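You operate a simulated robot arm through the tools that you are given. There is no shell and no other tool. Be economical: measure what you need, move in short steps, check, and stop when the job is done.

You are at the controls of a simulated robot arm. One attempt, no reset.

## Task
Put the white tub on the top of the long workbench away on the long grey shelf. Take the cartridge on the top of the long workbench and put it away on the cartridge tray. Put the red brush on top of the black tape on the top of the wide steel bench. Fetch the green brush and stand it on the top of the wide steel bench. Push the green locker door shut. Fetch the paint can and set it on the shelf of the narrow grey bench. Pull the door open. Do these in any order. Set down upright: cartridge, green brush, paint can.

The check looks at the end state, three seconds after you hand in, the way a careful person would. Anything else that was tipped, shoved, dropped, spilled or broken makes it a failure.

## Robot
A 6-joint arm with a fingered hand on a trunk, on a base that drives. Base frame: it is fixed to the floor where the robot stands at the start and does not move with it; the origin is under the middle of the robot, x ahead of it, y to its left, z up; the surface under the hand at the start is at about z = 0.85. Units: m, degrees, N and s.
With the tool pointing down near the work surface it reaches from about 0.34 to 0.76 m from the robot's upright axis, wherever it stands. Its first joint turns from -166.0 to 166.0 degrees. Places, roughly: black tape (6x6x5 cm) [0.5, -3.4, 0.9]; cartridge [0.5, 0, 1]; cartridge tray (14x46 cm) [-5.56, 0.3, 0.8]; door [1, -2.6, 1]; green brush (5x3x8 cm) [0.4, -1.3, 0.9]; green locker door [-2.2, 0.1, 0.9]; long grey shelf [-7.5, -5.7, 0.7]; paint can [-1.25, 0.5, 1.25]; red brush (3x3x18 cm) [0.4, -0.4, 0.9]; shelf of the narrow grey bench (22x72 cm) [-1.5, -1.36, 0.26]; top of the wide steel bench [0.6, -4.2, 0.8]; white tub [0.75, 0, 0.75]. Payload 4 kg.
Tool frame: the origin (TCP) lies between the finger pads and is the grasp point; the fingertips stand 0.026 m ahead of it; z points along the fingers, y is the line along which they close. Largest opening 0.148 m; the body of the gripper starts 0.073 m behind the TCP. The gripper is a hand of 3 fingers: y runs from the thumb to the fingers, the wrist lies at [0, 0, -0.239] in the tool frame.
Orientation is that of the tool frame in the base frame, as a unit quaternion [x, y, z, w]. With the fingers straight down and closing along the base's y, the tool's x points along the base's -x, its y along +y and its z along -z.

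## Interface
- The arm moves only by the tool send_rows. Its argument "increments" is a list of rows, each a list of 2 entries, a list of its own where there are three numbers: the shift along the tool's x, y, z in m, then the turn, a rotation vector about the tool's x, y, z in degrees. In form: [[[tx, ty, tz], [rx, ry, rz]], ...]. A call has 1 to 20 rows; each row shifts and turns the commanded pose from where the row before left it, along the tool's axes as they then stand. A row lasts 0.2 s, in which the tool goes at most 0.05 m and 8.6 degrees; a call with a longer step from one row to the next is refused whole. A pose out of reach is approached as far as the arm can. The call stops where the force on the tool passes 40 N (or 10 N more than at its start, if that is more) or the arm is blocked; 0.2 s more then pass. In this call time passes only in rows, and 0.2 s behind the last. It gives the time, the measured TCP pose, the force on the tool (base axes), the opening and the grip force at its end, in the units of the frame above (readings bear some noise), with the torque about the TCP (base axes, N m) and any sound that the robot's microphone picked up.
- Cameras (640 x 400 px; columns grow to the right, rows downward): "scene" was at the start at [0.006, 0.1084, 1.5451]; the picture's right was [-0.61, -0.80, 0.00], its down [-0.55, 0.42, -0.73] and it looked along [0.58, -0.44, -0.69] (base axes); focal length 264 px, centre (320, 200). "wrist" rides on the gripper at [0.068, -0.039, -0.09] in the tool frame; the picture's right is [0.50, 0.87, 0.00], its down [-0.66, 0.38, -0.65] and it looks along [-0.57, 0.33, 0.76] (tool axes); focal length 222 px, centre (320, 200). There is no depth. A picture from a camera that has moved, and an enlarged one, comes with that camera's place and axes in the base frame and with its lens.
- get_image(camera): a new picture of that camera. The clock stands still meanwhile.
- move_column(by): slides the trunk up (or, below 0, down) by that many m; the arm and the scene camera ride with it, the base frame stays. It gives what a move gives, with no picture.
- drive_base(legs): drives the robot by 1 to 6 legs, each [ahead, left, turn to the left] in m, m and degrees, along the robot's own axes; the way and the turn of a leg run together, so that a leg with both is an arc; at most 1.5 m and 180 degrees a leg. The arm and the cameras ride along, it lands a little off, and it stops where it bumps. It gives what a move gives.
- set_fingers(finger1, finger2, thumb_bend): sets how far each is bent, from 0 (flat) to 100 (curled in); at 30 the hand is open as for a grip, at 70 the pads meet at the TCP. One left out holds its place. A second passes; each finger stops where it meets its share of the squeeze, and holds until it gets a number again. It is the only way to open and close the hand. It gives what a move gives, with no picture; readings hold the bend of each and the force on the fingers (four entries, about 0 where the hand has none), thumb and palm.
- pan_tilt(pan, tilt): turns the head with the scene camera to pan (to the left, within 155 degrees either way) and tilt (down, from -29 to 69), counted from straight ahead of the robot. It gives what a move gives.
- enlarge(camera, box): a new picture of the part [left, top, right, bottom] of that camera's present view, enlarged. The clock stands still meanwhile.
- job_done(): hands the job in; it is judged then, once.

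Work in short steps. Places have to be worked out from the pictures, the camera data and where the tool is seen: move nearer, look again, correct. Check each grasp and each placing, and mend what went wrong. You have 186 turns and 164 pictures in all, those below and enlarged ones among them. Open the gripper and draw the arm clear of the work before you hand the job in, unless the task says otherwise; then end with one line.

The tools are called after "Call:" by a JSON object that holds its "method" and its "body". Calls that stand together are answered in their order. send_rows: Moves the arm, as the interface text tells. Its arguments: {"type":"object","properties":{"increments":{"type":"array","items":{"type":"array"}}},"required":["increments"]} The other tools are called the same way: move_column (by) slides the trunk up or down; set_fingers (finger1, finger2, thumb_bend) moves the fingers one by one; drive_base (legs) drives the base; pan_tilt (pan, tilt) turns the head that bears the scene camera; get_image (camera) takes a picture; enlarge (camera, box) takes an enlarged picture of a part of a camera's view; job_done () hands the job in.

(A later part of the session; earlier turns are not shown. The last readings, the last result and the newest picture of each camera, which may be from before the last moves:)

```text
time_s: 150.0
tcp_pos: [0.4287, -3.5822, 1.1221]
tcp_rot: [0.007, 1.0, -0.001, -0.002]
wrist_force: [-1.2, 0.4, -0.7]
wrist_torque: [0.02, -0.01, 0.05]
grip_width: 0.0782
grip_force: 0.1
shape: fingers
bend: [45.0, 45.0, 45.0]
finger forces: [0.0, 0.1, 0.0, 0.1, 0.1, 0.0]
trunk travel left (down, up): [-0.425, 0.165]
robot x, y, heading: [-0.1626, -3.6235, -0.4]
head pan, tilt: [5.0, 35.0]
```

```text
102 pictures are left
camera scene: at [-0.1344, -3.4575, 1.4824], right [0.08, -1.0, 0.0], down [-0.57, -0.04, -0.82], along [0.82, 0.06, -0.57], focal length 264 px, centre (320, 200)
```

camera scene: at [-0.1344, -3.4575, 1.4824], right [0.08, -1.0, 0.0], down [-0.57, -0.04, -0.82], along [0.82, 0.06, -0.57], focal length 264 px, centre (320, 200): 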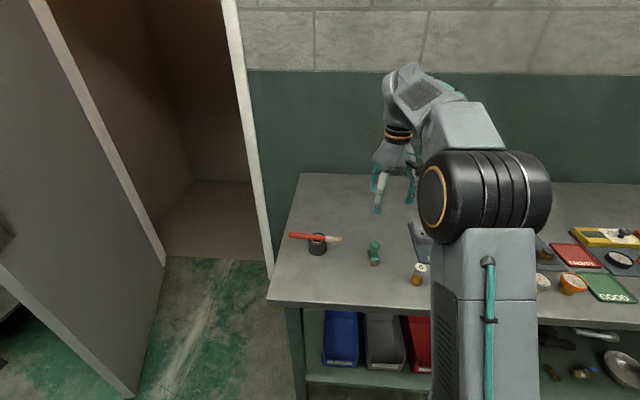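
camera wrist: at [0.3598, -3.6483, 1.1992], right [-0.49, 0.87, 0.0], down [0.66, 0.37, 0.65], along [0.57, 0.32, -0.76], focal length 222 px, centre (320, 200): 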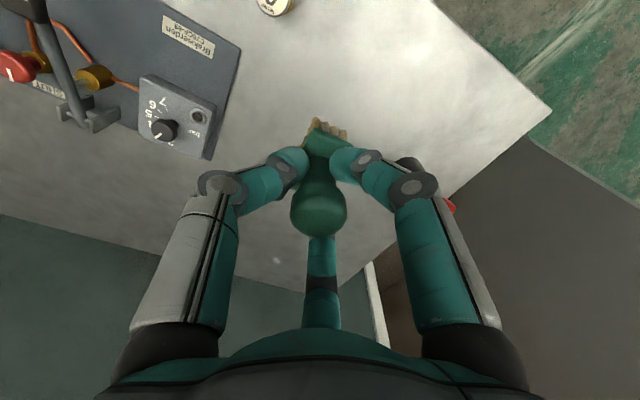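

Green brush stands. Next I back off and drive back to the long workbench's left end for the cartridge.

Call:
{"method": "drive_base", "body": {"legs": [[-0.6, 0, 0], [0, 1.3, 0.4], [0, 1.3, 0], [0, 1.0, 0], [0.5, 0, 0]]}}

Call:
{"method": "pan_tilt", "body": {"pan": 5, "tilt": 45}}

Call:
{"method": "get_image", "body": {"camera": "scene"}}

```text
time_s: 167.2
tcp_pos: [-0.2159, -0.8477, 1.1162]
tcp_rot: [-0.002, 1.0, -0.003, -0.006]
wrist_force: [1.2, -0.7, 0.7]
wrist_torque: [-0.01, 0.1, 0.03]
grip_width: 0.0784
grip_force: 0.0
shape: fingers
bend: [45.0, 45.0, 45.0]
finger forces: [0.0, 0.1, 0.1, 0.1, 0.1, 0.1]
trunk travel left (down, up): [-0.425, 0.165]
robot x, y, heading: [-0.8147, -0.9055, 0.5]
head pan, tilt: [5.0, 35.0]
stopped in leg 4: the robot was blocked; the commanded pose is now the measured one
```

```text
time_s: 167.9
tcp_pos: [-0.2173, -0.8483, 1.1176]
tcp_rot: [-0.001, 1.0, -0.004, -0.004]
wrist_force: [0.3, 0.3, 0.0]
wrist_torque: [0.0, 0.01, -0.02]
grip_width: 0.0782
grip_force: 0.1
shape: fingers
bend: [45.0, 45.0, 45.0]
finger forces: [0.0, 0.0, 0.0, 0.0, 0.0, 0.0]
trunk travel left (down, up): [-0.425, 0.165]
robot x, y, heading: [-0.8155, -0.9032, 0.3]
head pan, tilt: [5.0, 45.0]
```

```text
101 pictures are left
camera scene: at [-0.7933, -0.7388, 1.4678], right [0.09, -1.0, 0.0], down [-0.7, -0.06, -0.71], along [0.7, 0.06, -0.71], focal length 264 px, centre (320, 200)
```

scene: 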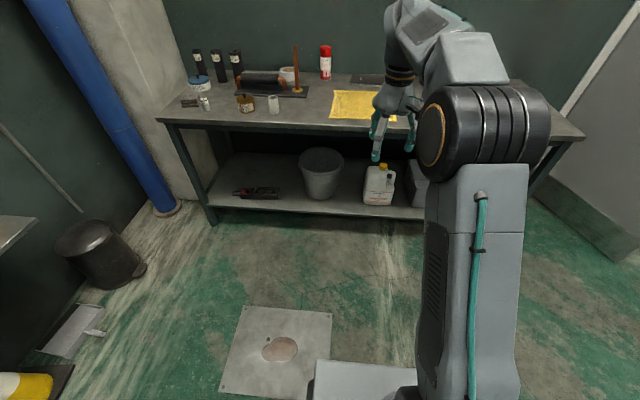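

Something blocked the base on the left; I look there.

Call:
{"method": "pan_tilt", "body": {"pan": 95, "tilt": 55}}

Call:
{"method": "get_image", "body": {"camera": "scene"}}

Call:
{"method": "pan_tilt", "body": {"pan": 150, "tilt": 40}}

Call:
{"method": "get_image", "body": {"camera": "scene"}}

```text
time_s: 169.6
tcp_pos: [-0.2155, -0.849, 1.1183]
tcp_rot: [0.0, 1.0, -0.003, -0.005]
wrist_force: [0.1, -0.1, 0.1]
wrist_torque: [0.0, 0.02, 0.02]
grip_width: 0.0785
grip_force: 0.1
shape: fingers
bend: [45.0, 45.0, 45.0]
finger forces: [0.1, 0.1, 0.1, 0.1, 0.1, 0.0]
trunk travel left (down, up): [-0.425, 0.165]
robot x, y, heading: [-0.8101, -0.908, 0.3]
head pan, tilt: [95.0, 55.0]
```

```text
100 pictures are left
camera scene: at [-0.8805, -0.6748, 1.4544], right [1.0, 0.09, 0.0], down [0.07, -0.82, -0.57], along [-0.05, 0.57, -0.82], focal length 264 px, centre (320, 200)
```

scene: 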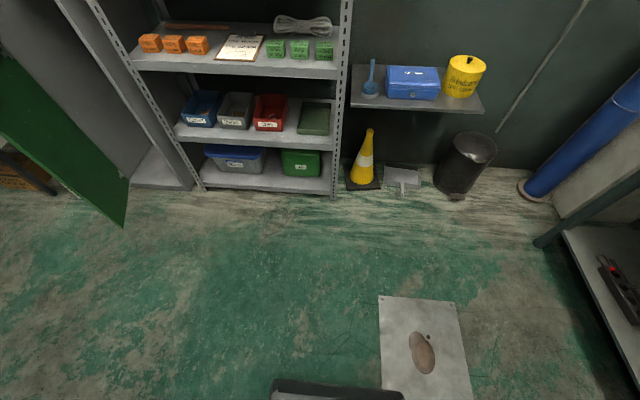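

```text
time_s: 170.8
tcp_pos: [-0.2169, -0.8483, 1.1165]
tcp_rot: [0.0, 1.0, -0.002, -0.004]
wrist_force: [-0.4, -0.2, -0.6]
wrist_torque: [0.0, -0.01, 0.02]
grip_width: 0.0785
grip_force: 0.0
shape: fingers
bend: [45.0, 45.0, 45.0]
finger forces: [0.0, 0.1, 0.1, 0.0, 0.0, 0.0]
trunk travel left (down, up): [-0.425, 0.165]
robot x, y, heading: [-0.8132, -0.9048, 0.0]
head pan, tilt: [150.0, 40.0]
```

```text
99 pictures are left
camera scene: at [-0.9477, -0.7043, 1.475], right [0.5, 0.87, 0.0], down [0.56, -0.32, -0.77], along [-0.66, 0.38, -0.64], focal length 264 px, centre (320, 200)
```

scene: 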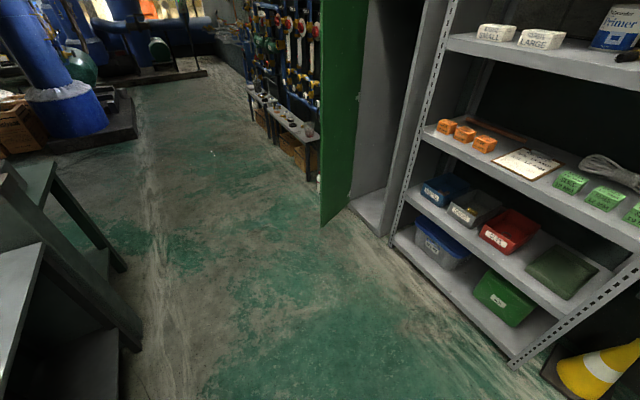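

The cause isn't clear; I look behind right, toward the narrow grey bench, to be sure I'm not touching it.

Call:
{"method": "pan_tilt", "body": {"pan": -145, "tilt": 50}}

Call:
{"method": "get_image", "body": {"camera": "scene"}}

Call:
{"method": "pan_tilt", "body": {"pan": 150, "tilt": 65}}

Call:
{"method": "get_image", "body": {"camera": "scene"}}

```text
time_s: 174.8
tcp_pos: [-0.2173, -0.8491, 1.1172]
tcp_rot: [0.0, 1.0, -0.003, -0.004]
wrist_force: [-0.6, 0.0, -0.1]
wrist_torque: [-0.04, 0.0, 0.0]
grip_width: 0.0784
grip_force: 0.0
shape: fingers
bend: [45.0, 45.0, 45.0]
finger forces: [0.1, 0.1, 0.1, 0.0, 0.1, 0.0]
trunk travel left (down, up): [-0.425, 0.165]
robot x, y, heading: [-0.8135, -0.9065, 0.0]
head pan, tilt: [-145.0, 50.0]
```

```text
98 pictures are left
camera scene: at [-0.9369, -0.791, 1.4608], right [-0.58, 0.82, 0.0], down [0.63, 0.44, -0.64], along [-0.52, -0.37, -0.77], focal length 264 px, centre (320, 200)
```

scene: 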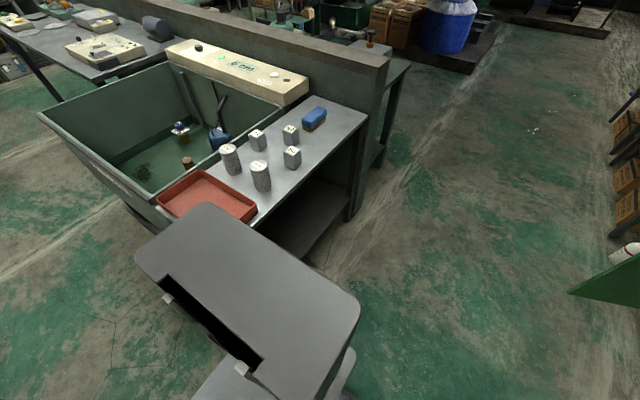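

```text
time_s: 178.8
tcp_pos: [-0.218, -0.8484, 1.118]
tcp_rot: [-0.001, 1.0, -0.002, -0.005]
wrist_force: [0.0, 0.4, -0.3]
wrist_torque: [0.02, 0.04, -0.01]
grip_width: 0.0785
grip_force: 0.0
shape: fingers
bend: [45.0, 45.0, 45.0]
finger forces: [0.1, 0.1, 0.1, 0.1, 0.0, 0.0]
trunk travel left (down, up): [-0.425, 0.165]
robot x, y, heading: [-0.8112, -0.902, 0.3]
head pan, tilt: [150.0, 65.0]
```

```text
97 pictures are left
camera scene: at [-0.9266, -0.7164, 1.4428], right [0.5, 0.87, 0.0], down [0.79, -0.45, -0.42], along [-0.37, 0.21, -0.91], focal length 264 px, centre (320, 200)
```

scene: 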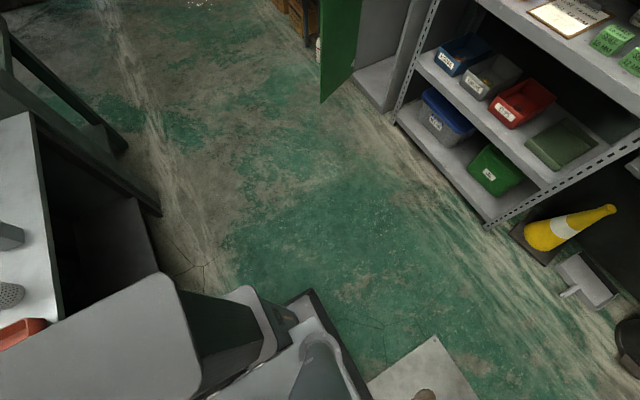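

The robot's rear grazed the narrow bench's corner; everything on it still stands. I move ahead off it, turn to face the rack (+y) and look for the paint can.

Call:
{"method": "drive_base", "body": {"legs": [[0.3, 0.2, 0], [0, 0, 90]]}}

Call:
{"method": "pan_tilt", "body": {"pan": 40, "tilt": 20}}

Call:
{"method": "get_image", "body": {"camera": "scene"}}

```text
time_s: 180.1
tcp_pos: [-0.2165, -0.8632, 1.1166]
tcp_rot: [-0.003, 1.0, -0.003, -0.005]
wrist_force: [0.9, -1.1, 0.5]
wrist_torque: [-0.02, -0.03, 0.03]
grip_width: 0.0786
grip_force: 0.1
shape: fingers
bend: [45.0, 45.0, 45.0]
finger forces: [0.0, 0.0, 0.1, 0.0, 0.1, 0.1]
trunk travel left (down, up): [-0.425, 0.165]
robot x, y, heading: [-0.815, -0.9176, 0.3]
head pan, tilt: [150.0, 65.0]
stopped in leg 1: the robot was blocked; the commanded pose is now the measured one
```

```text
time_s: 181.9
tcp_pos: [-0.2162, -0.8635, 1.117]
tcp_rot: [-0.002, 1.0, -0.003, -0.004]
wrist_force: [0.3, -0.1, 0.1]
wrist_torque: [0.03, -0.01, -0.03]
grip_width: 0.0785
grip_force: 0.0
shape: fingers
bend: [45.0, 45.0, 45.0]
finger forces: [0.1, 0.0, 0.1, 0.0, 0.0, 0.0]
trunk travel left (down, up): [-0.425, 0.165]
robot x, y, heading: [-0.8142, -0.9219, 0.3]
head pan, tilt: [40.0, 20.0]
```

```text
96 pictures are left
camera scene: at [-0.8034, -0.7025, 1.5064], right [0.65, -0.76, 0.0], down [-0.26, -0.22, -0.94], along [0.72, 0.61, -0.34], focal length 264 px, centre (320, 200)
```

scene: 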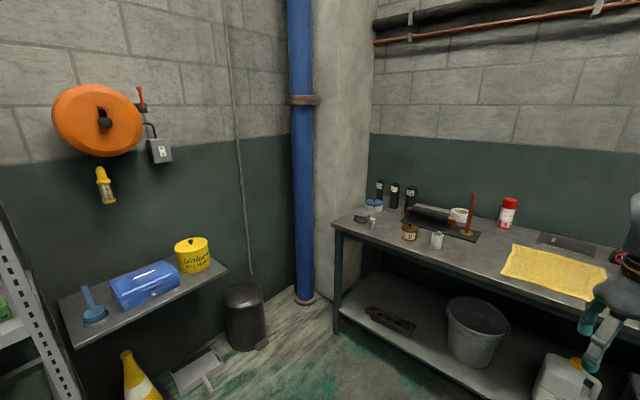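

Still blocked diagonally; I test a pure forward move.

Call:
{"method": "drive_base", "body": {"legs": [[0.15, 0, 0]]}}

Call:
{"method": "pan_tilt", "body": {"pan": 90, "tilt": 69}}

Call:
{"method": "get_image", "body": {"camera": "scene"}}

```text
time_s: 183.3
tcp_pos: [-0.0232, -0.8133, 1.1202]
tcp_rot: [-0.003, 1.0, -0.004, -0.003]
wrist_force: [0.6, 0.1, -0.5]
wrist_torque: [0.0, 0.02, -0.01]
grip_width: 0.0785
grip_force: 0.0
shape: fingers
bend: [45.0, 45.0, 45.0]
finger forces: [0.0, 0.1, 0.1, 0.0, 0.0, 0.0]
trunk travel left (down, up): [-0.425, 0.165]
robot x, y, heading: [-0.6163, -0.8694, 0.2]
head pan, tilt: [40.0, 20.0]
```

```text
time_s: 184.5
tcp_pos: [0.0554, -0.7328, 1.1167]
tcp_rot: [-0.002, 1.0, -0.006, -0.005]
wrist_force: [0.1, 0.0, -0.8]
wrist_torque: [0.01, 0.02, -0.04]
grip_width: 0.0785
grip_force: 0.1
shape: fingers
bend: [45.0, 45.0, 45.0]
finger forces: [0.0, 0.1, 0.0, 0.0, 0.0, 0.1]
trunk travel left (down, up): [-0.425, 0.165]
robot x, y, heading: [-0.5414, -0.794, 0.3]
head pan, tilt: [90.0, 68.8]
```

```text
95 pictures are left
camera scene: at [-0.615, -0.5828, 1.4402], right [1.0, 0.0, 0.01], down [0.01, -0.93, -0.36], along [0.01, 0.36, -0.93], focal length 264 px, centre (320, 200)
```

scene: 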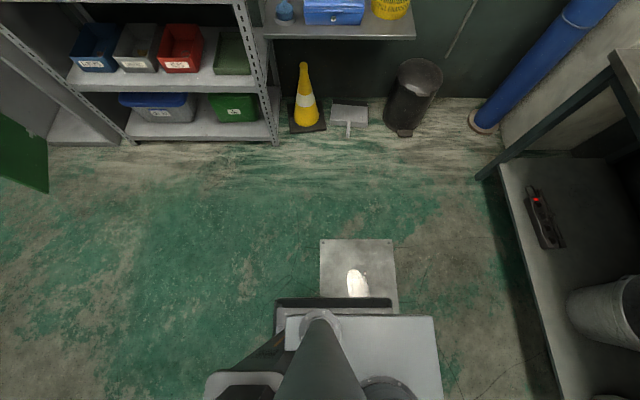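

Free now, though it slid further than commanded. I check where it settles and turn to face the rack.

Call:
{"method": "drive_base", "body": {"legs": [[0.02, 0, 0]]}}

Call:
{"method": "drive_base", "body": {"legs": [[0, 0, 90]]}}

Call:
{"method": "pan_tilt", "body": {"pan": 35, "tilt": 15}}

Call:
{"method": "get_image", "body": {"camera": "scene"}}

```text
time_s: 185.2
tcp_pos: [0.0604, -0.7328, 1.1066]
tcp_rot: [-0.005, 1.0, -0.01, -0.011]
wrist_force: [-0.9, 0.3, -0.1]
wrist_torque: [-0.04, -0.03, -0.02]
grip_width: 0.0789
grip_force: 0.1
shape: fingers
bend: [45.0, 45.0, 45.0]
finger forces: [0.0, 0.1, 0.0, 0.1, 0.1, 0.0]
trunk travel left (down, up): [-0.425, 0.165]
robot x, y, heading: [-0.546, -0.8064, 0.6]
head pan, tilt: [90.0, 68.8]
stopped in leg 1: the robot was blocked; the commanded pose is now the measured one
```

```text
time_s: 189.4
tcp_pos: [-0.6194, -0.1979, 1.1065]
tcp_rot: [0.709, -0.705, 0.014, 0.0]
wrist_force: [0.1, 0.0, -0.3]
wrist_torque: [0.03, 0.0, 0.01]
grip_width: 0.0786
grip_force: 0.0
shape: fingers
bend: [45.0, 45.0, 45.0]
finger forces: [0.0, 0.0, 0.0, 0.0, 0.1, 0.1]
trunk travel left (down, up): [-0.425, 0.165]
robot x, y, heading: [-0.5472, -0.8047, 90.5]
head pan, tilt: [90.0, 68.8]
```

```text
time_s: 190.7
tcp_pos: [-0.6099, -0.1974, 1.1063]
tcp_rot: [0.709, -0.705, 0.012, 0.003]
wrist_force: [0.4, 0.1, -1.1]
wrist_torque: [-0.01, 0.01, 0.03]
grip_width: 0.0787
grip_force: 0.0
shape: fingers
bend: [45.0, 45.0, 45.0]
finger forces: [0.0, 0.1, 0.1, 0.0, 0.0, 0.0]
trunk travel left (down, up): [-0.425, 0.165]
robot x, y, heading: [-0.5469, -0.8055, 90.6]
head pan, tilt: [35.0, 15.0]
```

```text
94 pictures are left
camera scene: at [-0.7755, -0.7954, 1.5142], right [0.81, 0.58, 0.01], down [0.16, -0.21, -0.96], along [-0.56, 0.79, -0.26], focal length 264 px, centre (320, 200)
```

scene: 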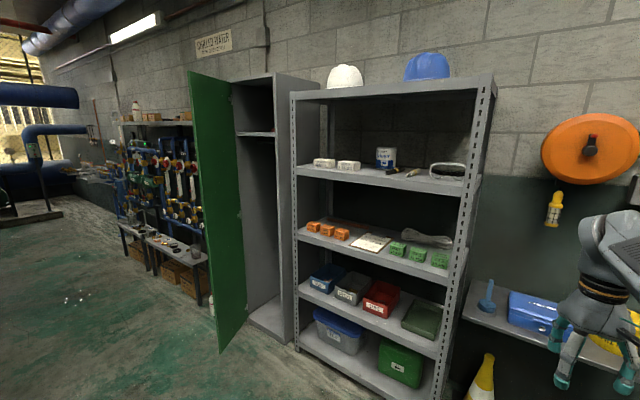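

The can ("Primer") stands at about (-1.33,0.60), shelf z≈1.31. The floor plate is a raised lip, so I go around it: left, then ahead, then left again.

Call:
{"method": "drive_base", "body": {"legs": [[0, 0.28, -0.5], [0.35, 0, 0], [0, 0.4, 0]]}}

Call:
{"method": "pan_tilt", "body": {"pan": 0, "tilt": 15}}

Call:
{"method": "get_image", "body": {"camera": "scene"}}

```text
time_s: 192.1
tcp_pos: [-0.695, -0.1278, 1.094]
tcp_rot: [0.709, -0.705, 0.017, 0.008]
wrist_force: [0.4, 0.1, -0.4]
wrist_torque: [-0.06, -0.02, 0.0]
grip_width: 0.0787
grip_force: 0.1
shape: fingers
bend: [45.0, 45.0, 45.0]
finger forces: [0.0, 0.0, 0.0, 0.1, 0.0, 0.1]
trunk travel left (down, up): [-0.425, 0.165]
robot x, y, heading: [-0.634, -0.7531, 90.6]
head pan, tilt: [35.0, 15.0]
stopped in leg 1: the robot was blocked; the commanded pose is now the measured one
```

```text
time_s: 193.1
tcp_pos: [-0.689, -0.1354, 1.1004]
tcp_rot: [0.708, -0.706, 0.013, 0.008]
wrist_force: [-1.2, 1.3, 0.3]
wrist_torque: [0.01, 0.03, 0.01]
grip_width: 0.0786
grip_force: 0.1
shape: fingers
bend: [45.0, 45.0, 45.0]
finger forces: [0.1, 0.0, 0.1, 0.0, 0.1, 0.1]
trunk travel left (down, up): [-0.425, 0.165]
robot x, y, heading: [-0.6334, -0.753, 90.7]
head pan, tilt: [0.0, 15.0]
```

```text
93 pictures are left
camera scene: at [-0.8098, -0.7258, 1.5148], right [1.0, 0.01, 0.01], down [0.01, -0.26, -0.97], along [-0.01, 0.97, -0.26], focal length 264 px, centre (320, 200)
```

scene: 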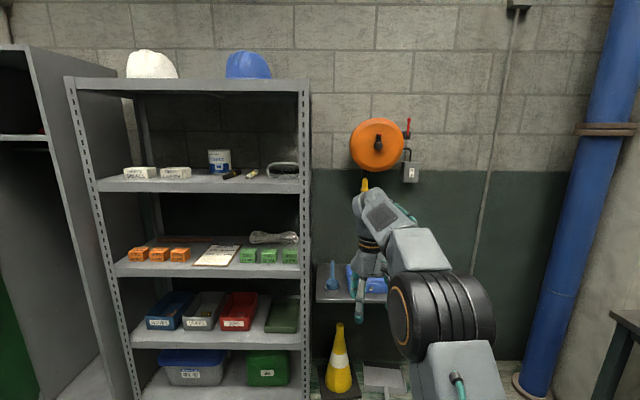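

The base is hanging on the plate's lip. I try forward-left off it.

Call:
{"method": "drive_base", "body": {"legs": [[0.2, 0.1, 0]]}}

Call:
{"method": "drive_base", "body": {"legs": [[0.1, 0.3, 0]]}}

```text
time_s: 194.8
tcp_pos: [-0.7908, 0.067, 1.0988]
tcp_rot: [0.709, -0.706, 0.012, 0.009]
wrist_force: [-0.1, 0.4, -0.6]
wrist_torque: [0.01, -0.03, 0.0]
grip_width: 0.0786
grip_force: 0.1
shape: fingers
bend: [45.0, 45.0, 45.0]
finger forces: [0.0, 0.0, 0.0, 0.1, 0.0, 0.1]
trunk travel left (down, up): [-0.425, 0.165]
robot x, y, heading: [-0.7365, -0.5484, 90.3]
head pan, tilt: [0.0, 15.0]
```

```text
time_s: 196.9
tcp_pos: [-1.0813, 0.1648, 1.0976]
tcp_rot: [0.708, -0.706, 0.008, 0.012]
wrist_force: [0.6, 0.3, -0.1]
wrist_torque: [-0.03, -0.05, -0.01]
grip_width: 0.0788
grip_force: 0.0
shape: fingers
bend: [45.0, 45.0, 45.0]
finger forces: [0.0, 0.1, 0.0, 0.1, 0.0, 0.0]
trunk travel left (down, up): [-0.425, 0.165]
robot x, y, heading: [-1.036, -0.4537, 90.5]
head pan, tilt: [0.0, 15.0]
```

Free. Now I look at the can from here.

Call:
{"method": "pan_tilt", "body": {"pan": 15, "tilt": 15}}

Call:
{"method": "get_image", "body": {"camera": "scene"}}

Call:
{"method": "enlarge", "body": {"camera": "scene", "box": [200, 100, 420, 240]}}

```text
time_s: 197.7
tcp_pos: [-1.0801, 0.164, 1.097]
tcp_rot: [0.708, -0.706, 0.009, 0.013]
wrist_force: [0.9, -0.7, -0.7]
wrist_torque: [-0.01, 0.0, 0.01]
grip_width: 0.0785
grip_force: 0.0
shape: fingers
bend: [45.0, 45.0, 45.0]
finger forces: [0.1, 0.0, 0.0, 0.1, 0.0, 0.0]
trunk travel left (down, up): [-0.425, 0.165]
robot x, y, heading: [-1.0373, -0.4591, 90.4]
head pan, tilt: [15.0, 15.0]
```

```text
92 pictures are left
camera scene: at [-1.2227, -0.4288, 1.5145], right [0.96, 0.27, 0.0], down [0.07, -0.25, -0.97], along [-0.26, 0.93, -0.26], focal length 264 px, centre (320, 200)
```

scene: 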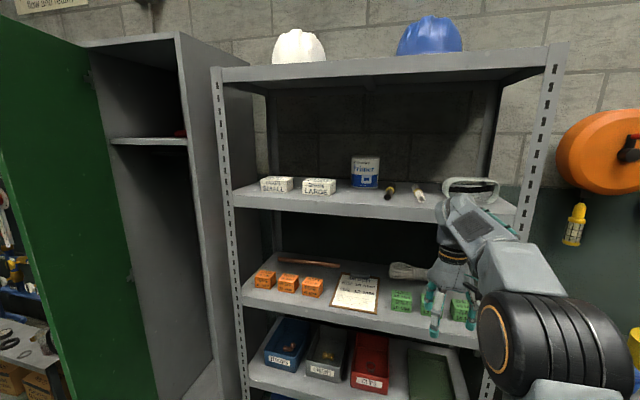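

```text
2.86 times, centred on (310, 170) of scene
camera zoom: at [-1.2227, -0.4288, 1.5145], right [0.96, 0.27, 0.0], down [0.07, -0.25, -0.97], along [-0.26, 0.93, -0.26], focal length 754 px, centre (349, 286)
```

zoom: 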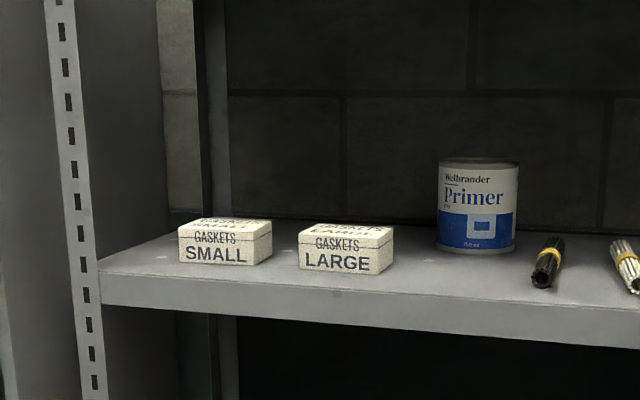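

The can is ~11 cm wide and ~11.5 cm tall at (-1.33,0.61), shelf z≈1.30. I'll grasp from the front with thumb up (on the lid) and the two fingers on the sides, so I shift left, roll −90°, then pitch forward.

Call:
{"method": "send_rows", "body": {"increments": [[[0, 0.05, 0], [0, 0, 0]], [[0, 0.05, 0], [0, 0, 0]], [[0, 0.05, 0], [0, 0, 0]], [[0, 0, 0], [0, 0, -8]], [[0, 0, 0], [0, 0, -8]], [[0, 0, 0], [0, 0, -8]], [[0, 0, 0], [0, 0, -8]], [[0, 0, 0], [0, 0, -8]], [[0, 0, 0], [0, 0, -8]], [[0, 0, 0], [0, 0, -8]], [[0, 0, 0], [0, 0, -8]], [[0, 0, 0], [0, 0, -8]], [[0, 0, 0], [0, 0, -8]], [[0, 0, 0], [0, 0, -8]]]}}

```text
time_s: 200.7
tcp_pos: [-1.2849, 0.0666, 1.0103]
tcp_rot: [1.0, -0.027, 0.001, 0.002]
wrist_force: [0.1, -0.9, -0.1]
wrist_torque: [-0.02, 0.03, -0.02]
grip_width: 0.0784
grip_force: 0.2
shape: fingers
bend: [45.0, 45.0, 45.0]
finger forces: [0.1, 0.0, 0.0, 0.1, 0.1, 0.1]
out of reach, approached as far as the arm can: row 11, 12, 13, 14
trunk travel left (down, up): [-0.425, 0.165]
robot x, y, heading: [-1.0353, -0.4576, 90.7]
head pan, tilt: [15.0, 15.0]
```

Rolled. Now pitch to horizontal.

Call:
{"method": "send_rows", "body": {"increments": [[[0, 0, 0], [8, 0, 0]], [[0, 0, 0], [8, 0, 0]], [[0, 0, 0], [8, 0, 0]], [[0, 0, 0], [8, 0, 0]], [[0, 0, 0], [8, 0, 0]], [[0, 0, 0], [8, 0, 0]], [[0, 0, 0], [8, 0, 0]], [[0, 0, 0], [8, 0, 0]], [[0, 0, 0], [8, 0, 0]], [[0, 0, 0], [8, 0, 0]], [[0, 0, 0], [8, 0, 0]], [[0, 0, 0], [2, 0, 0]]]}}

Call:
{"method": "move_column", "body": {"by": 0.16}}

Call:
{"method": "set_fingers", "body": {"finger1": 25, "finger2": 25, "thumb_bend": 25}}

Call:
{"method": "get_image", "body": {"camera": "wrist"}}

```text
time_s: 203.3
tcp_pos: [-1.2855, 0.066, 1.0109]
tcp_rot: [0.717, -0.012, 0.008, -0.697]
wrist_force: [0.0, -0.7, -0.3]
wrist_torque: [0.0, 0.02, -0.03]
grip_width: 0.0784
grip_force: 0.0
shape: fingers
bend: [45.0, 45.0, 45.0]
finger forces: [0.0, 0.1, 0.0, 0.1, 0.0, 0.0]
trunk travel left (down, up): [-0.425, 0.165]
robot x, y, heading: [-1.0369, -0.4545, 90.4]
head pan, tilt: [15.0, 15.0]
```

```text
time_s: 205.1
tcp_pos: [-1.2855, 0.0659, 1.171]
tcp_rot: [0.717, -0.013, 0.01, -0.697]
wrist_force: [-0.7, -0.5, 0.7]
wrist_torque: [-0.01, 0.0, 0.0]
grip_width: 0.0785
grip_force: 0.1
shape: fingers
bend: [45.0, 45.0, 45.0]
finger forces: [0.0, 0.0, 0.0, 0.0, 0.0, 0.0]
trunk travel left (down, up): [-0.585, 0.005]
robot x, y, heading: [-1.0361, -0.4534, 90.3]
head pan, tilt: [15.0, 15.0]
```

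```text
time_s: 206.1
tcp_pos: [-1.2864, 0.065, 1.171]
tcp_rot: [0.718, -0.013, 0.01, -0.696]
wrist_force: [-0.1, 0.3, 0.3]
wrist_torque: [-0.01, 0.01, 0.0]
grip_width: 0.1367
grip_force: 0.0
shape: fingers
bend: [25.0, 25.0, 25.0]
finger forces: [0.1, 0.0, 0.0, 0.1, 0.0, 0.1]
trunk travel left (down, up): [-0.585, 0.005]
robot x, y, heading: [-1.0377, -0.4529, 90.6]
head pan, tilt: [15.0, 15.0]
```

```text
90 pictures are left
camera wrist: at [-1.2206, -0.025, 1.2121], right [0.5, -0.04, -0.87], down [-0.68, -0.64, -0.36], along [-0.54, 0.76, -0.35], focal length 222 px, centre (320, 200)
```

wrist: 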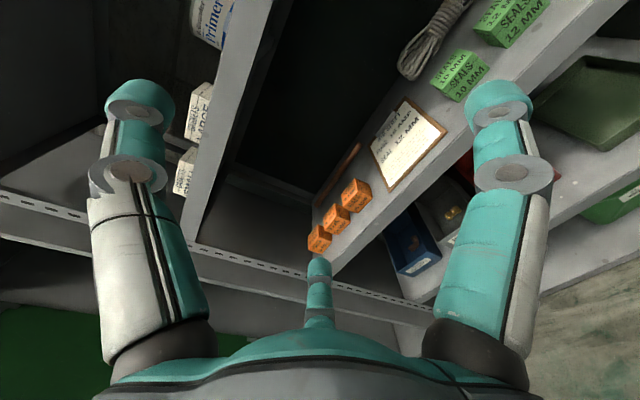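

The column is at its top; I raise the arm itself by 0.21 m.

Call:
{"method": "send_rows", "body": {"increments": [[[0, -0.045, 0], [0, 0, 0]], [[0, -0.045, 0], [0, 0, 0]], [[0, -0.045, 0], [0, 0, 0]], [[0, -0.045, 0], [0, 0, 0]], [[0, -0.03, 0], [0, 0, 0]]]}}

Call:
{"method": "get_image", "body": {"camera": "wrist"}}

Call:
{"method": "get_image", "body": {"camera": "scene"}}

```text
time_s: 207.3
tcp_pos: [-1.2833, 0.0717, 1.3828]
tcp_rot: [0.718, -0.012, 0.009, -0.696]
wrist_force: [0.1, -0.5, -0.2]
wrist_torque: [0.0, 0.01, 0.0]
grip_width: 0.1369
grip_force: 0.0
shape: fingers
bend: [25.0, 25.0, 25.0]
finger forces: [0.0, 0.0, 0.0, 0.1, 0.0, 0.0]
trunk travel left (down, up): [-0.585, 0.005]
robot x, y, heading: [-1.0379, -0.4535, 90.6]
head pan, tilt: [15.0, 15.0]
```

```text
89 pictures are left
camera wrist: at [-1.219, -0.0185, 1.4232], right [0.5, -0.04, -0.87], down [-0.68, -0.64, -0.36], along [-0.54, 0.76, -0.35], focal length 222 px, centre (320, 200)
```

wrist: 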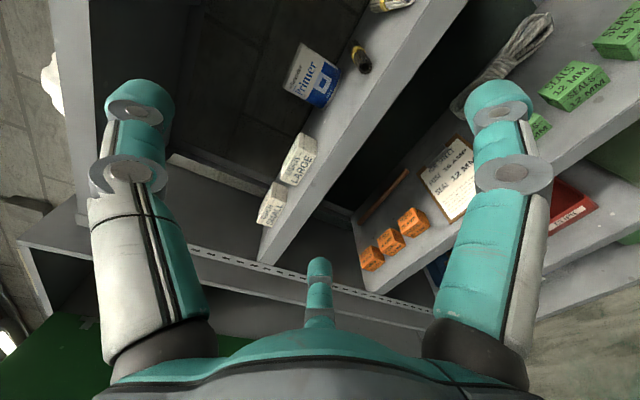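

```text
88 pictures are left
camera scene: at [-1.2226, -0.429, 1.6745], right [0.96, 0.27, 0.0], down [0.07, -0.25, -0.97], along [-0.26, 0.93, -0.26], focal length 264 px, centre (320, 200)
```

scene: 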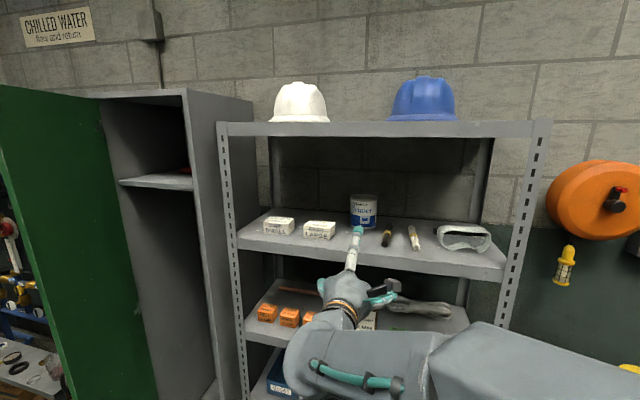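

Can at about (-1.322,0.60,1.355). I raise 1.4 cm more (fingers clear of the gasket box), align sideways, and advance partway.

Call:
{"method": "send_rows", "body": {"increments": [[[0, -0.014, 0], [0, 0, 0]]]}}

Call:
{"method": "drive_base", "body": {"legs": [[0, 0.042, 0], [0.36, 0, 0]]}}

Call:
{"method": "get_image", "body": {"camera": "wrist"}}

Call:
{"method": "get_image", "body": {"camera": "scene"}}

```text
time_s: 207.7
tcp_pos: [-1.2841, 0.0727, 1.3948]
tcp_rot: [0.717, -0.012, 0.01, -0.697]
wrist_force: [-0.2, 0.2, -0.1]
wrist_torque: [0.0, -0.03, 0.01]
grip_width: 0.1371
grip_force: 0.0
shape: fingers
bend: [25.0, 25.0, 25.0]
finger forces: [0.0, 0.0, 0.0, 0.0, 0.0, 0.0]
trunk travel left (down, up): [-0.585, 0.005]
robot x, y, heading: [-1.0383, -0.4559, 90.3]
head pan, tilt: [15.0, 15.0]
```

```text
time_s: 210.5
tcp_pos: [-1.3302, 0.4325, 1.395]
tcp_rot: [0.718, -0.012, 0.009, -0.696]
wrist_force: [-0.1, 0.0, 1.2]
wrist_torque: [0.04, 0.01, -0.01]
grip_width: 0.137
grip_force: 0.1
shape: fingers
bend: [25.0, 25.0, 25.0]
finger forces: [0.1, 0.0, 0.0, 0.1, 0.0, 0.0]
trunk travel left (down, up): [-0.585, 0.005]
robot x, y, heading: [-1.0831, -0.0963, 90.6]
head pan, tilt: [15.0, 15.0]
```

```text
87 pictures are left
camera wrist: at [-1.2649, 0.3415, 1.4358], right [0.5, -0.04, -0.87], down [-0.68, -0.65, -0.36], along [-0.55, 0.76, -0.35], focal length 222 px, centre (320, 200)
```

wrist: 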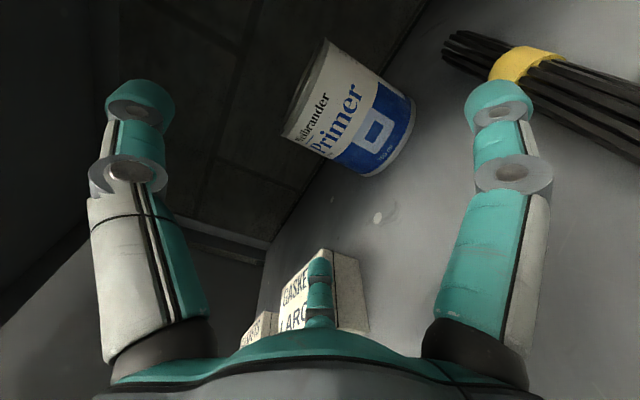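

```text
86 pictures are left
camera scene: at [-1.2682, -0.0694, 1.6744], right [0.96, 0.27, 0.0], down [0.07, -0.25, -0.97], along [-0.26, 0.93, -0.26], focal length 264 px, centre (320, 200)
```

scene: 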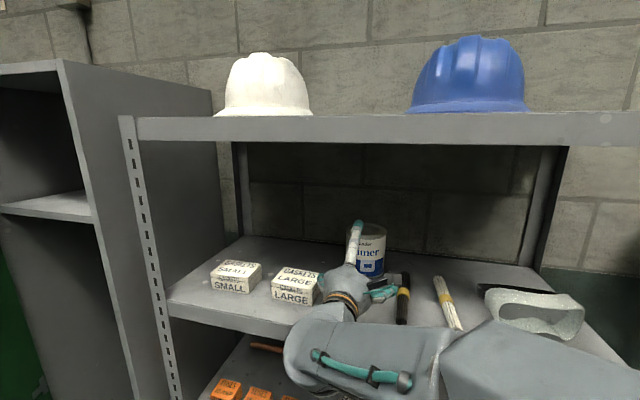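

Can axis now measured at (-1.316,0.587). I shift 1.4 cm right, then advance 0.15.

Call:
{"method": "drive_base", "body": {"legs": [[0, -0.014, 0], [0.09, 0, 0]]}}

Call:
{"method": "get_image", "body": {"camera": "wrist"}}

```text
time_s: 212.0
tcp_pos: [-1.3179, 0.5245, 1.3954]
tcp_rot: [0.718, -0.013, 0.009, -0.696]
wrist_force: [-0.1, 1.4, 0.1]
wrist_torque: [0.0, 0.03, 0.0]
grip_width: 0.1369
grip_force: 0.0
shape: fingers
bend: [25.0, 25.0, 25.0]
finger forces: [0.1, 0.0, 0.0, 0.0, 0.0, 0.0]
trunk travel left (down, up): [-0.585, 0.005]
robot x, y, heading: [-1.0705, -0.0039, 90.5]
head pan, tilt: [15.0, 15.0]
```

```text
85 pictures are left
camera wrist: at [-1.2522, 0.4331, 1.4356], right [0.5, -0.04, -0.87], down [-0.68, -0.65, -0.36], along [-0.55, 0.76, -0.35], focal length 222 px, centre (320, 200)
```

wrist: 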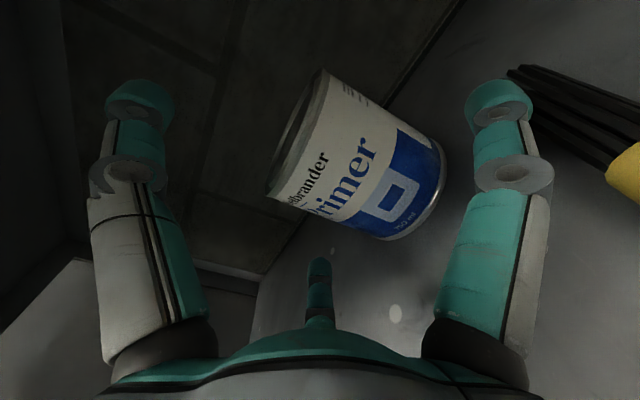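

Nearly aligned; I advance the last ~7.5 cm.

Call:
{"method": "drive_base", "body": {"legs": [[0.072, -0.005, 0]]}}

Call:
{"method": "get_image", "body": {"camera": "wrist"}}

```text
time_s: 213.0
tcp_pos: [-1.3122, 0.5951, 1.3962]
tcp_rot: [0.718, -0.011, 0.009, -0.696]
wrist_force: [-0.6, -0.7, -0.1]
wrist_torque: [-0.05, 0.04, 0.05]
grip_width: 0.1366
grip_force: 0.7
shape: fingers
bend: [25.0, 24.0, 25.0]
finger forces: [0.0, 1.2, 0.0, 0.2, 0.1, 0.0]
trunk travel left (down, up): [-0.585, 0.005]
robot x, y, heading: [-1.0664, 0.0647, 90.5]
head pan, tilt: [15.0, 15.0]
```

```text
84 pictures are left
camera wrist: at [-1.2485, 0.5047, 1.4357], right [0.5, -0.04, -0.87], down [-0.68, -0.65, -0.36], along [-0.55, 0.76, -0.35], focal length 222 px, centre (320, 200)
```

wrist: 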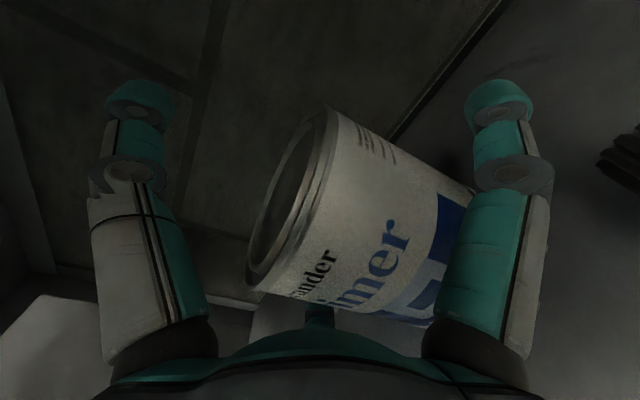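

Finger 2 lightly touches the can's side. I close the two side fingers, then the thumb onto the lid.

Call:
{"method": "set_fingers", "body": {"finger1": 75, "finger2": 75}}

Call:
{"method": "set_fingers", "body": {"thumb_bend": 80}}

Call:
{"method": "get_image", "body": {"camera": "wrist"}}

```text
time_s: 214.0
tcp_pos: [-1.3141, 0.5956, 1.3951]
tcp_rot: [0.718, -0.011, 0.009, -0.696]
wrist_force: [0.0, 0.3, 0.0]
wrist_torque: [-0.12, -0.01, 0.04]
grip_width: 0.116
grip_force: 11.1
shape: fingers
bend: [40.0, 37.0, 25.0]
finger forces: [11.1, 11.1, 0.1, 0.0, 0.0, 0.0]
trunk travel left (down, up): [-0.585, 0.005]
robot x, y, heading: [-1.0641, 0.0657, 90.8]
head pan, tilt: [15.0, 15.0]
```

```text
time_s: 215.0
tcp_pos: [-1.3139, 0.5948, 1.3961]
tcp_rot: [0.716, -0.013, 0.008, -0.698]
wrist_force: [-3.4, 5.9, 14.9]
wrist_torque: [0.31, -0.07, 0.07]
grip_width: 0.0647
grip_force: 21.7
shape: fingers
bend: [39.0, 36.0, 65.0]
finger forces: [9.4, 9.5, 0.0, 0.1, 24.8, 0.1]
trunk travel left (down, up): [-0.585, 0.005]
robot x, y, heading: [-1.0646, 0.07, 90.9]
head pan, tilt: [15.0, 15.0]
```

```text
83 pictures are left
camera wrist: at [-1.2483, 0.5042, 1.4373], right [0.49, -0.04, -0.87], down [-0.68, -0.65, -0.36], along [-0.55, 0.76, -0.34], focal length 222 px, centre (320, 200)
```

wrist: 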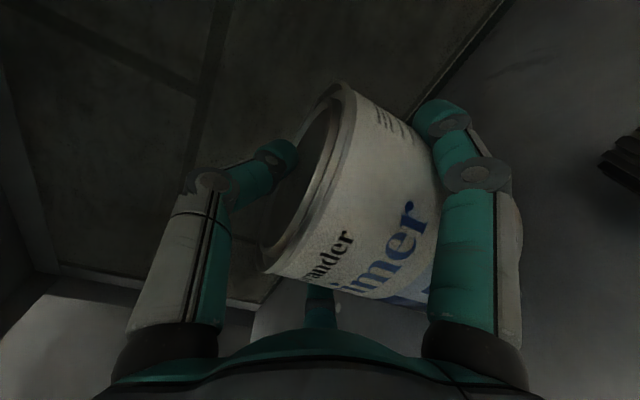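

Gripped from both sides and the lid. I lift 4 cm and check.

Call:
{"method": "send_rows", "body": {"increments": [[[0, -0.01, 0], [0, 0, 0]], [[0, -0.015, 0], [0, 0, 0]], [[0, -0.02, 0], [0, 0, 0]]]}}

Call:
{"method": "get_image", "body": {"camera": "wrist"}}

Call:
{"method": "get_image", "body": {"camera": "scene"}}

```text
time_s: 215.8
tcp_pos: [-1.3128, 0.5964, 1.4395]
tcp_rot: [0.719, -0.012, 0.009, -0.695]
wrist_force: [0.6, 0.1, -9.4]
wrist_torque: [-0.07, -0.01, 0.02]
grip_width: 0.0512
grip_force: 15.0
shape: fingers
bend: [39.0, 36.0, 76.0]
finger forces: [12.3, 12.5, 0.0, 0.0, 5.3, 0.1]
trunk travel left (down, up): [-0.585, 0.005]
robot x, y, heading: [-1.0636, 0.066, 90.6]
head pan, tilt: [15.0, 15.0]
```

```text
82 pictures are left
camera wrist: at [-1.2479, 0.5057, 1.4804], right [0.5, -0.04, -0.87], down [-0.68, -0.65, -0.35], along [-0.55, 0.76, -0.35], focal length 222 px, centre (320, 200)
```

wrist: 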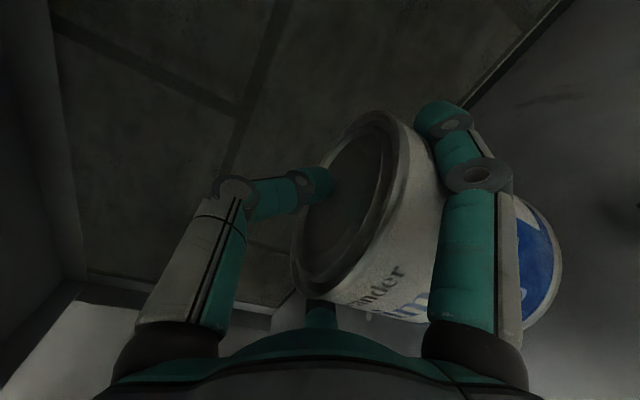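

```text
81 pictures are left
camera scene: at [-1.251, 0.0936, 1.6743], right [0.96, 0.27, 0.0], down [0.07, -0.25, -0.97], along [-0.26, 0.93, -0.26], focal length 264 px, centre (320, 200)
```

scene: 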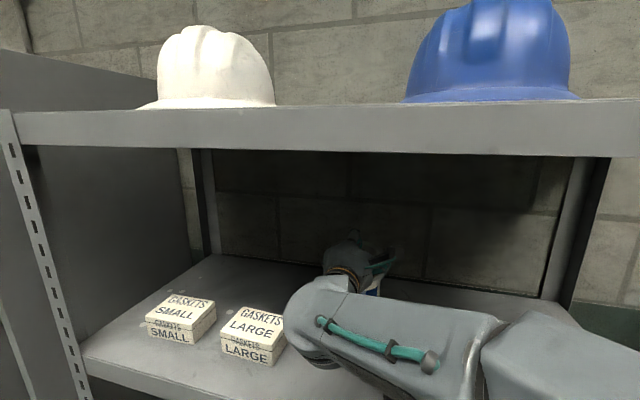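

The can is lifted (≈9.4 N) but seems to have tipped a little in the grip. I wait briefly to see whether it is stable.

Call:
{"method": "send_rows", "body": {"increments": [[[0, 0, 0], [0, 0, 0]], [[0, 0, 0], [0, 0, 0]], [[0, 0, 0], [0, 0, 0]], [[0, 0, 0], [0, 0, 0]], [[0, 0, 0], [0, 0, 0]]]}}

Call:
{"method": "enlarge", "body": {"camera": "wrist", "box": [200, 80, 600, 340]}}

```text
time_s: 217.0
tcp_pos: [-1.3133, 0.5969, 1.4396]
tcp_rot: [0.718, -0.011, 0.009, -0.696]
wrist_force: [-0.8, 0.3, -9.7]
wrist_torque: [-0.06, -0.01, -0.02]
grip_width: 0.051
grip_force: 15.7
shape: fingers
bend: [39.0, 36.0, 76.0]
finger forces: [12.3, 12.5, 0.0, 0.1, 5.2, 0.1]
trunk travel left (down, up): [-0.585, 0.005]
robot x, y, heading: [-1.0626, 0.0661, 90.6]
head pan, tilt: [15.0, 15.0]
```

```text
1.54 times, centred on (400, 210) of wrist
camera zoom: at [-1.2484, 0.5061, 1.4808], right [0.5, -0.04, -0.87], down [-0.68, -0.65, -0.36], along [-0.55, 0.76, -0.35], focal length 342 px, centre (197, 185)
```

zoom: 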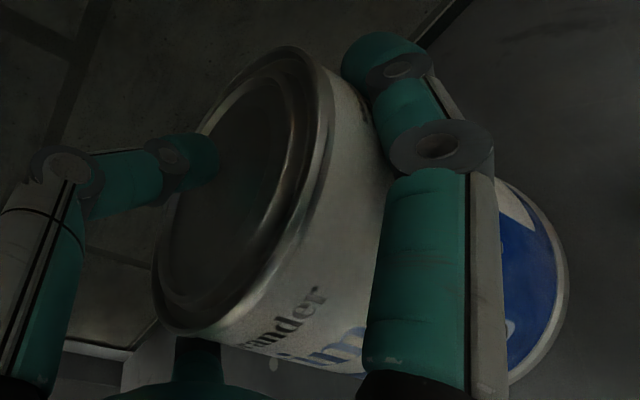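

Stable, but the can leans top-toward-palm by ~25°; I'll compensate by pitching the tool down when placing. I back out of the rack.

Call:
{"method": "drive_base", "body": {"legs": [[-0.55, 0, 0]]}}

Call:
{"method": "get_image", "body": {"camera": "scene"}}

Call:
{"method": "get_image", "body": {"camera": "wrist"}}

```text
time_s: 220.2
tcp_pos: [-1.3076, 0.0467, 1.4403]
tcp_rot: [0.718, -0.012, 0.009, -0.696]
wrist_force: [-0.6, -0.2, -10.0]
wrist_torque: [-0.07, 0.03, 0.0]
grip_width: 0.0513
grip_force: 15.5
shape: fingers
bend: [39.0, 36.0, 76.0]
finger forces: [12.4, 12.4, 0.0, 0.0, 5.2, 0.0]
trunk travel left (down, up): [-0.585, 0.005]
robot x, y, heading: [-1.0606, -0.4785, 90.6]
head pan, tilt: [15.0, 15.0]
```

```text
79 pictures are left
camera scene: at [-1.2456, -0.4562, 1.6744], right [0.96, 0.27, 0.0], down [0.07, -0.25, -0.97], along [-0.26, 0.93, -0.26], focal length 264 px, centre (320, 200)
```

scene: 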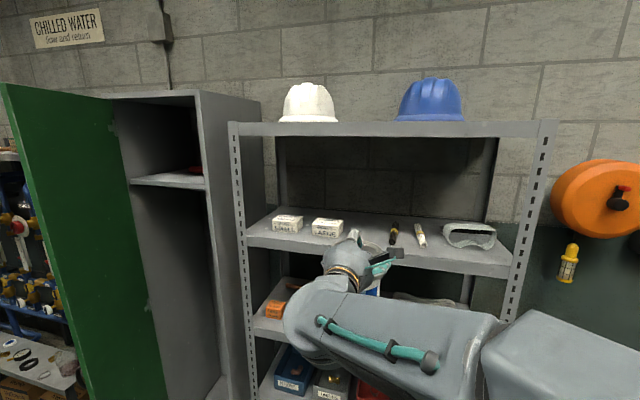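

```text
78 pictures are left
camera wrist: at [-1.2422, -0.0441, 1.481], right [0.5, -0.04, -0.87], down [-0.68, -0.65, -0.36], along [-0.55, 0.76, -0.35], focal length 222 px, centre (320, 200)
```

wrist: 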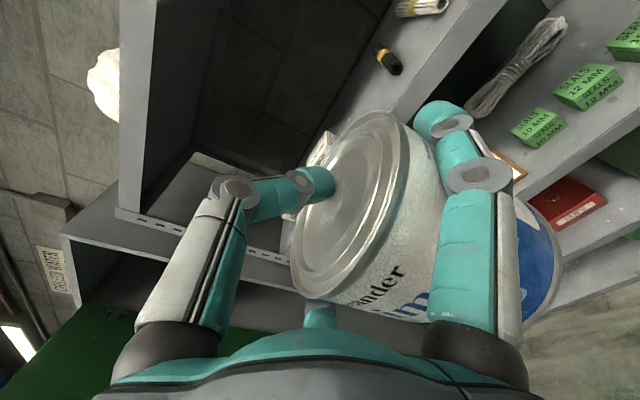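

I pitch the tool down 22° so the can hangs upright, and check in the wrist view.

Call:
{"method": "send_rows", "body": {"increments": [[[0, 0, 0], [-7, 0, 0]], [[0, 0, 0], [-8, 0, 0]], [[0, 0, 0], [-7, 0, 0]]]}}

Call:
{"method": "drive_base", "body": {"legs": [[0, 0, -90]]}}

Call:
{"method": "pan_tilt", "body": {"pan": 20, "tilt": 25}}

Call:
{"method": "get_image", "body": {"camera": "scene"}}

Call:
{"method": "get_image", "body": {"camera": "wrist"}}

```text
time_s: 221.0
tcp_pos: [-1.3072, 0.0477, 1.4409]
tcp_rot: [0.838, -0.014, 0.007, -0.545]
wrist_force: [0.1, 0.1, -9.9]
wrist_torque: [0.2, 0.02, -0.01]
grip_width: 0.0513
grip_force: 15.7
shape: fingers
bend: [39.0, 36.0, 77.0]
finger forces: [12.4, 12.2, 0.0, 0.0, 6.6, 0.1]
trunk travel left (down, up): [-0.585, 0.005]
robot x, y, heading: [-1.0558, -0.48, 90.6]
head pan, tilt: [15.0, 15.0]
```

```text
time_s: 225.2
tcp_pos: [-0.5294, -0.238, 1.4403]
tcp_rot: [-0.581, 0.603, -0.391, 0.38]
wrist_force: [1.1, 1.2, -9.9]
wrist_torque: [-0.03, -0.2, 0.0]
grip_width: 0.0509
grip_force: 15.4
shape: fingers
bend: [39.0, 36.0, 77.0]
finger forces: [12.0, 11.7, 0.0, 0.0, 6.0, 0.0]
trunk travel left (down, up): [-0.585, 0.005]
robot x, y, heading: [-1.0558, -0.4845, 0.2]
head pan, tilt: [15.0, 15.0]
```

```text
time_s: 225.9
tcp_pos: [-0.5283, -0.2375, 1.4397]
tcp_rot: [-0.582, 0.603, -0.391, 0.381]
wrist_force: [0.3, -1.0, -10.1]
wrist_torque: [-0.02, -0.16, -0.03]
grip_width: 0.0509
grip_force: 15.4
shape: fingers
bend: [39.0, 36.0, 77.0]
finger forces: [12.2, 12.0, 0.0, 0.1, 6.4, 0.0]
trunk travel left (down, up): [-0.585, 0.005]
robot x, y, heading: [-1.0599, -0.483, 0.1]
head pan, tilt: [20.0, 25.0]
```

```text
77 pictures are left
camera scene: at [-1.0331, -0.2915, 1.6582], right [0.35, -0.94, 0.0], down [-0.4, -0.15, -0.91], along [0.85, 0.31, -0.42], focal length 264 px, centre (320, 200)
```

scene: 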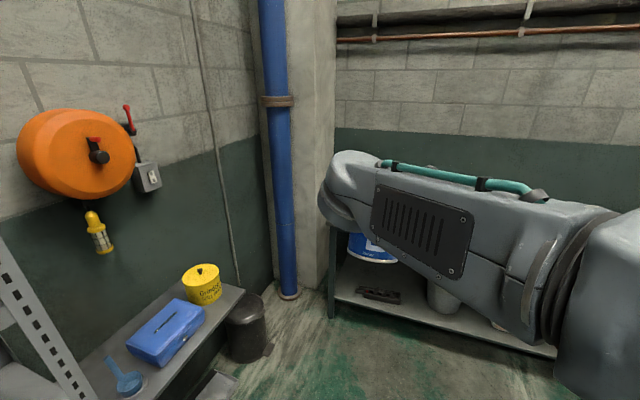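

```text
76 pictures are left
camera wrist: at [-0.5985, -0.3025, 1.511], right [-0.37, -0.48, -0.79], down [-0.73, 0.68, -0.08], along [0.58, 0.55, -0.6], focal length 222 px, centre (320, 200)
```

wrist: 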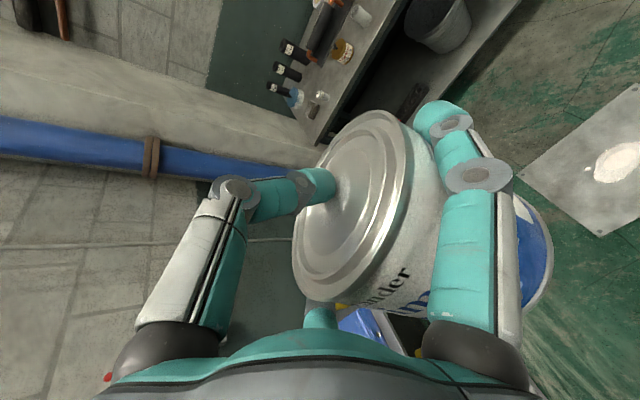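

Let me zoom on the can in the scene view to judge its tilt.

Call:
{"method": "enlarge", "body": {"camera": "scene", "box": [310, 190, 450, 290]}}

Call:
{"method": "pan_tilt", "body": {"pan": -120, "tilt": 45}}

Call:
{"method": "get_image", "body": {"camera": "scene"}}

```text
4.00 times, centred on (380, 240) of scene
camera zoom: at [-1.0331, -0.2915, 1.6582], right [0.35, -0.94, 0.0], down [-0.4, -0.15, -0.91], along [0.85, 0.31, -0.42], focal length 1056 px, centre (80, 40)
```

zoom: 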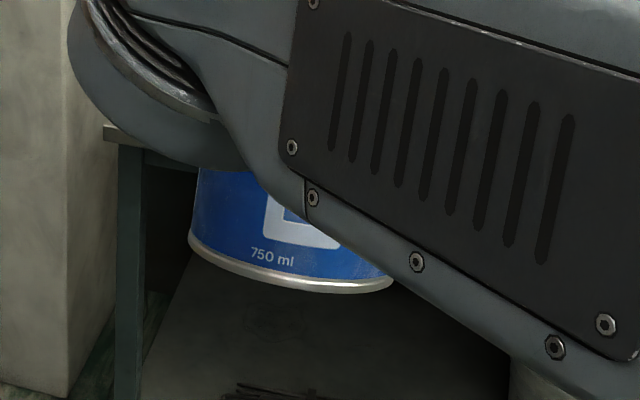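

```text
time_s: 228.2
tcp_pos: [-0.5296, -0.2367, 1.4396]
tcp_rot: [-0.581, 0.603, -0.392, 0.38]
wrist_force: [0.4, 0.4, -9.5]
wrist_torque: [-0.05, -0.16, 0.03]
grip_width: 0.0509
grip_force: 15.6
shape: fingers
bend: [39.0, 36.0, 77.0]
finger forces: [12.2, 12.0, 0.0, 0.0, 6.1, 0.0]
trunk travel left (down, up): [-0.585, 0.005]
robot x, y, heading: [-1.0606, -0.4816, 0.3]
head pan, tilt: [-120.0, 45.0]
```

```text
74 pictures are left
camera scene: at [-1.1599, -0.394, 1.6277], right [-0.87, 0.5, 0.0], down [0.35, 0.61, -0.71], along [-0.35, -0.61, -0.71], focal length 264 px, centre (320, 200)
```

scene: 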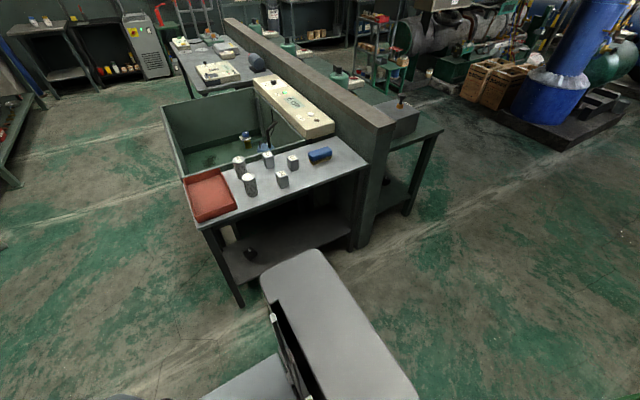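

The can is now near upright. The bench's front edge is at y≈-1.18; the shelf is free around x≈-1.55. I drive back to x≈-1.8 and turn to face −y.

Call:
{"method": "drive_base", "body": {"legs": [[-0.735, 0.02, 0], [0, 0, -90]]}}

Call:
{"method": "pan_tilt", "body": {"pan": 10, "tilt": 45}}

Call:
{"method": "get_image", "body": {"camera": "scene"}}

```text
time_s: 236.0
tcp_pos: [-1.5434, -0.9925, 1.4401]
tcp_rot: [0.008, 0.838, -0.546, -0.003]
wrist_force: [0.1, 0.4, -9.5]
wrist_torque: [-0.16, 0.02, 0.02]
grip_width: 0.0503
grip_force: 14.0
shape: fingers
bend: [39.0, 36.0, 78.0]
finger forces: [11.5, 11.5, 0.0, 0.0, 5.6, 0.0]
trunk travel left (down, up): [-0.585, 0.005]
robot x, y, heading: [-1.7981, -0.4682, -88.5]
head pan, tilt: [-120.0, 45.0]
```

```text
time_s: 238.1
tcp_pos: [-1.5418, -0.9929, 1.4404]
tcp_rot: [0.007, 0.838, -0.546, -0.003]
wrist_force: [-0.1, 0.5, -9.3]
wrist_torque: [-0.13, 0.0, 0.03]
grip_width: 0.0506
grip_force: 14.6
shape: fingers
bend: [39.0, 36.0, 78.0]
finger forces: [11.9, 11.8, 0.1, 0.0, 5.9, 0.0]
trunk travel left (down, up): [-0.585, 0.005]
robot x, y, heading: [-1.7971, -0.4679, -88.4]
head pan, tilt: [10.0, 45.0]
```

```text
73 pictures are left
camera scene: at [-1.6207, -0.4859, 1.6276], right [-0.98, -0.2, 0.0], down [-0.14, 0.69, -0.71], along [0.14, -0.69, -0.71], focal length 264 px, centre (320, 200)
```

scene: 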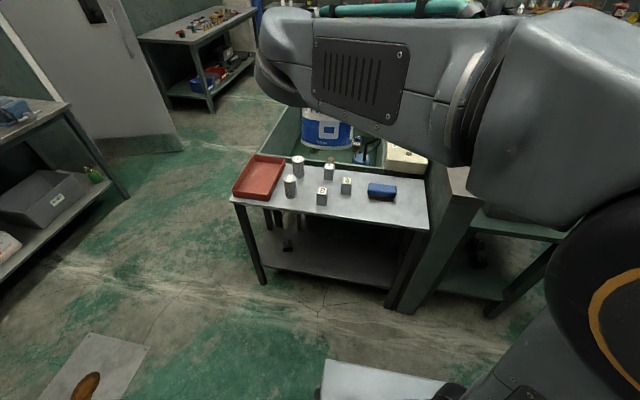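

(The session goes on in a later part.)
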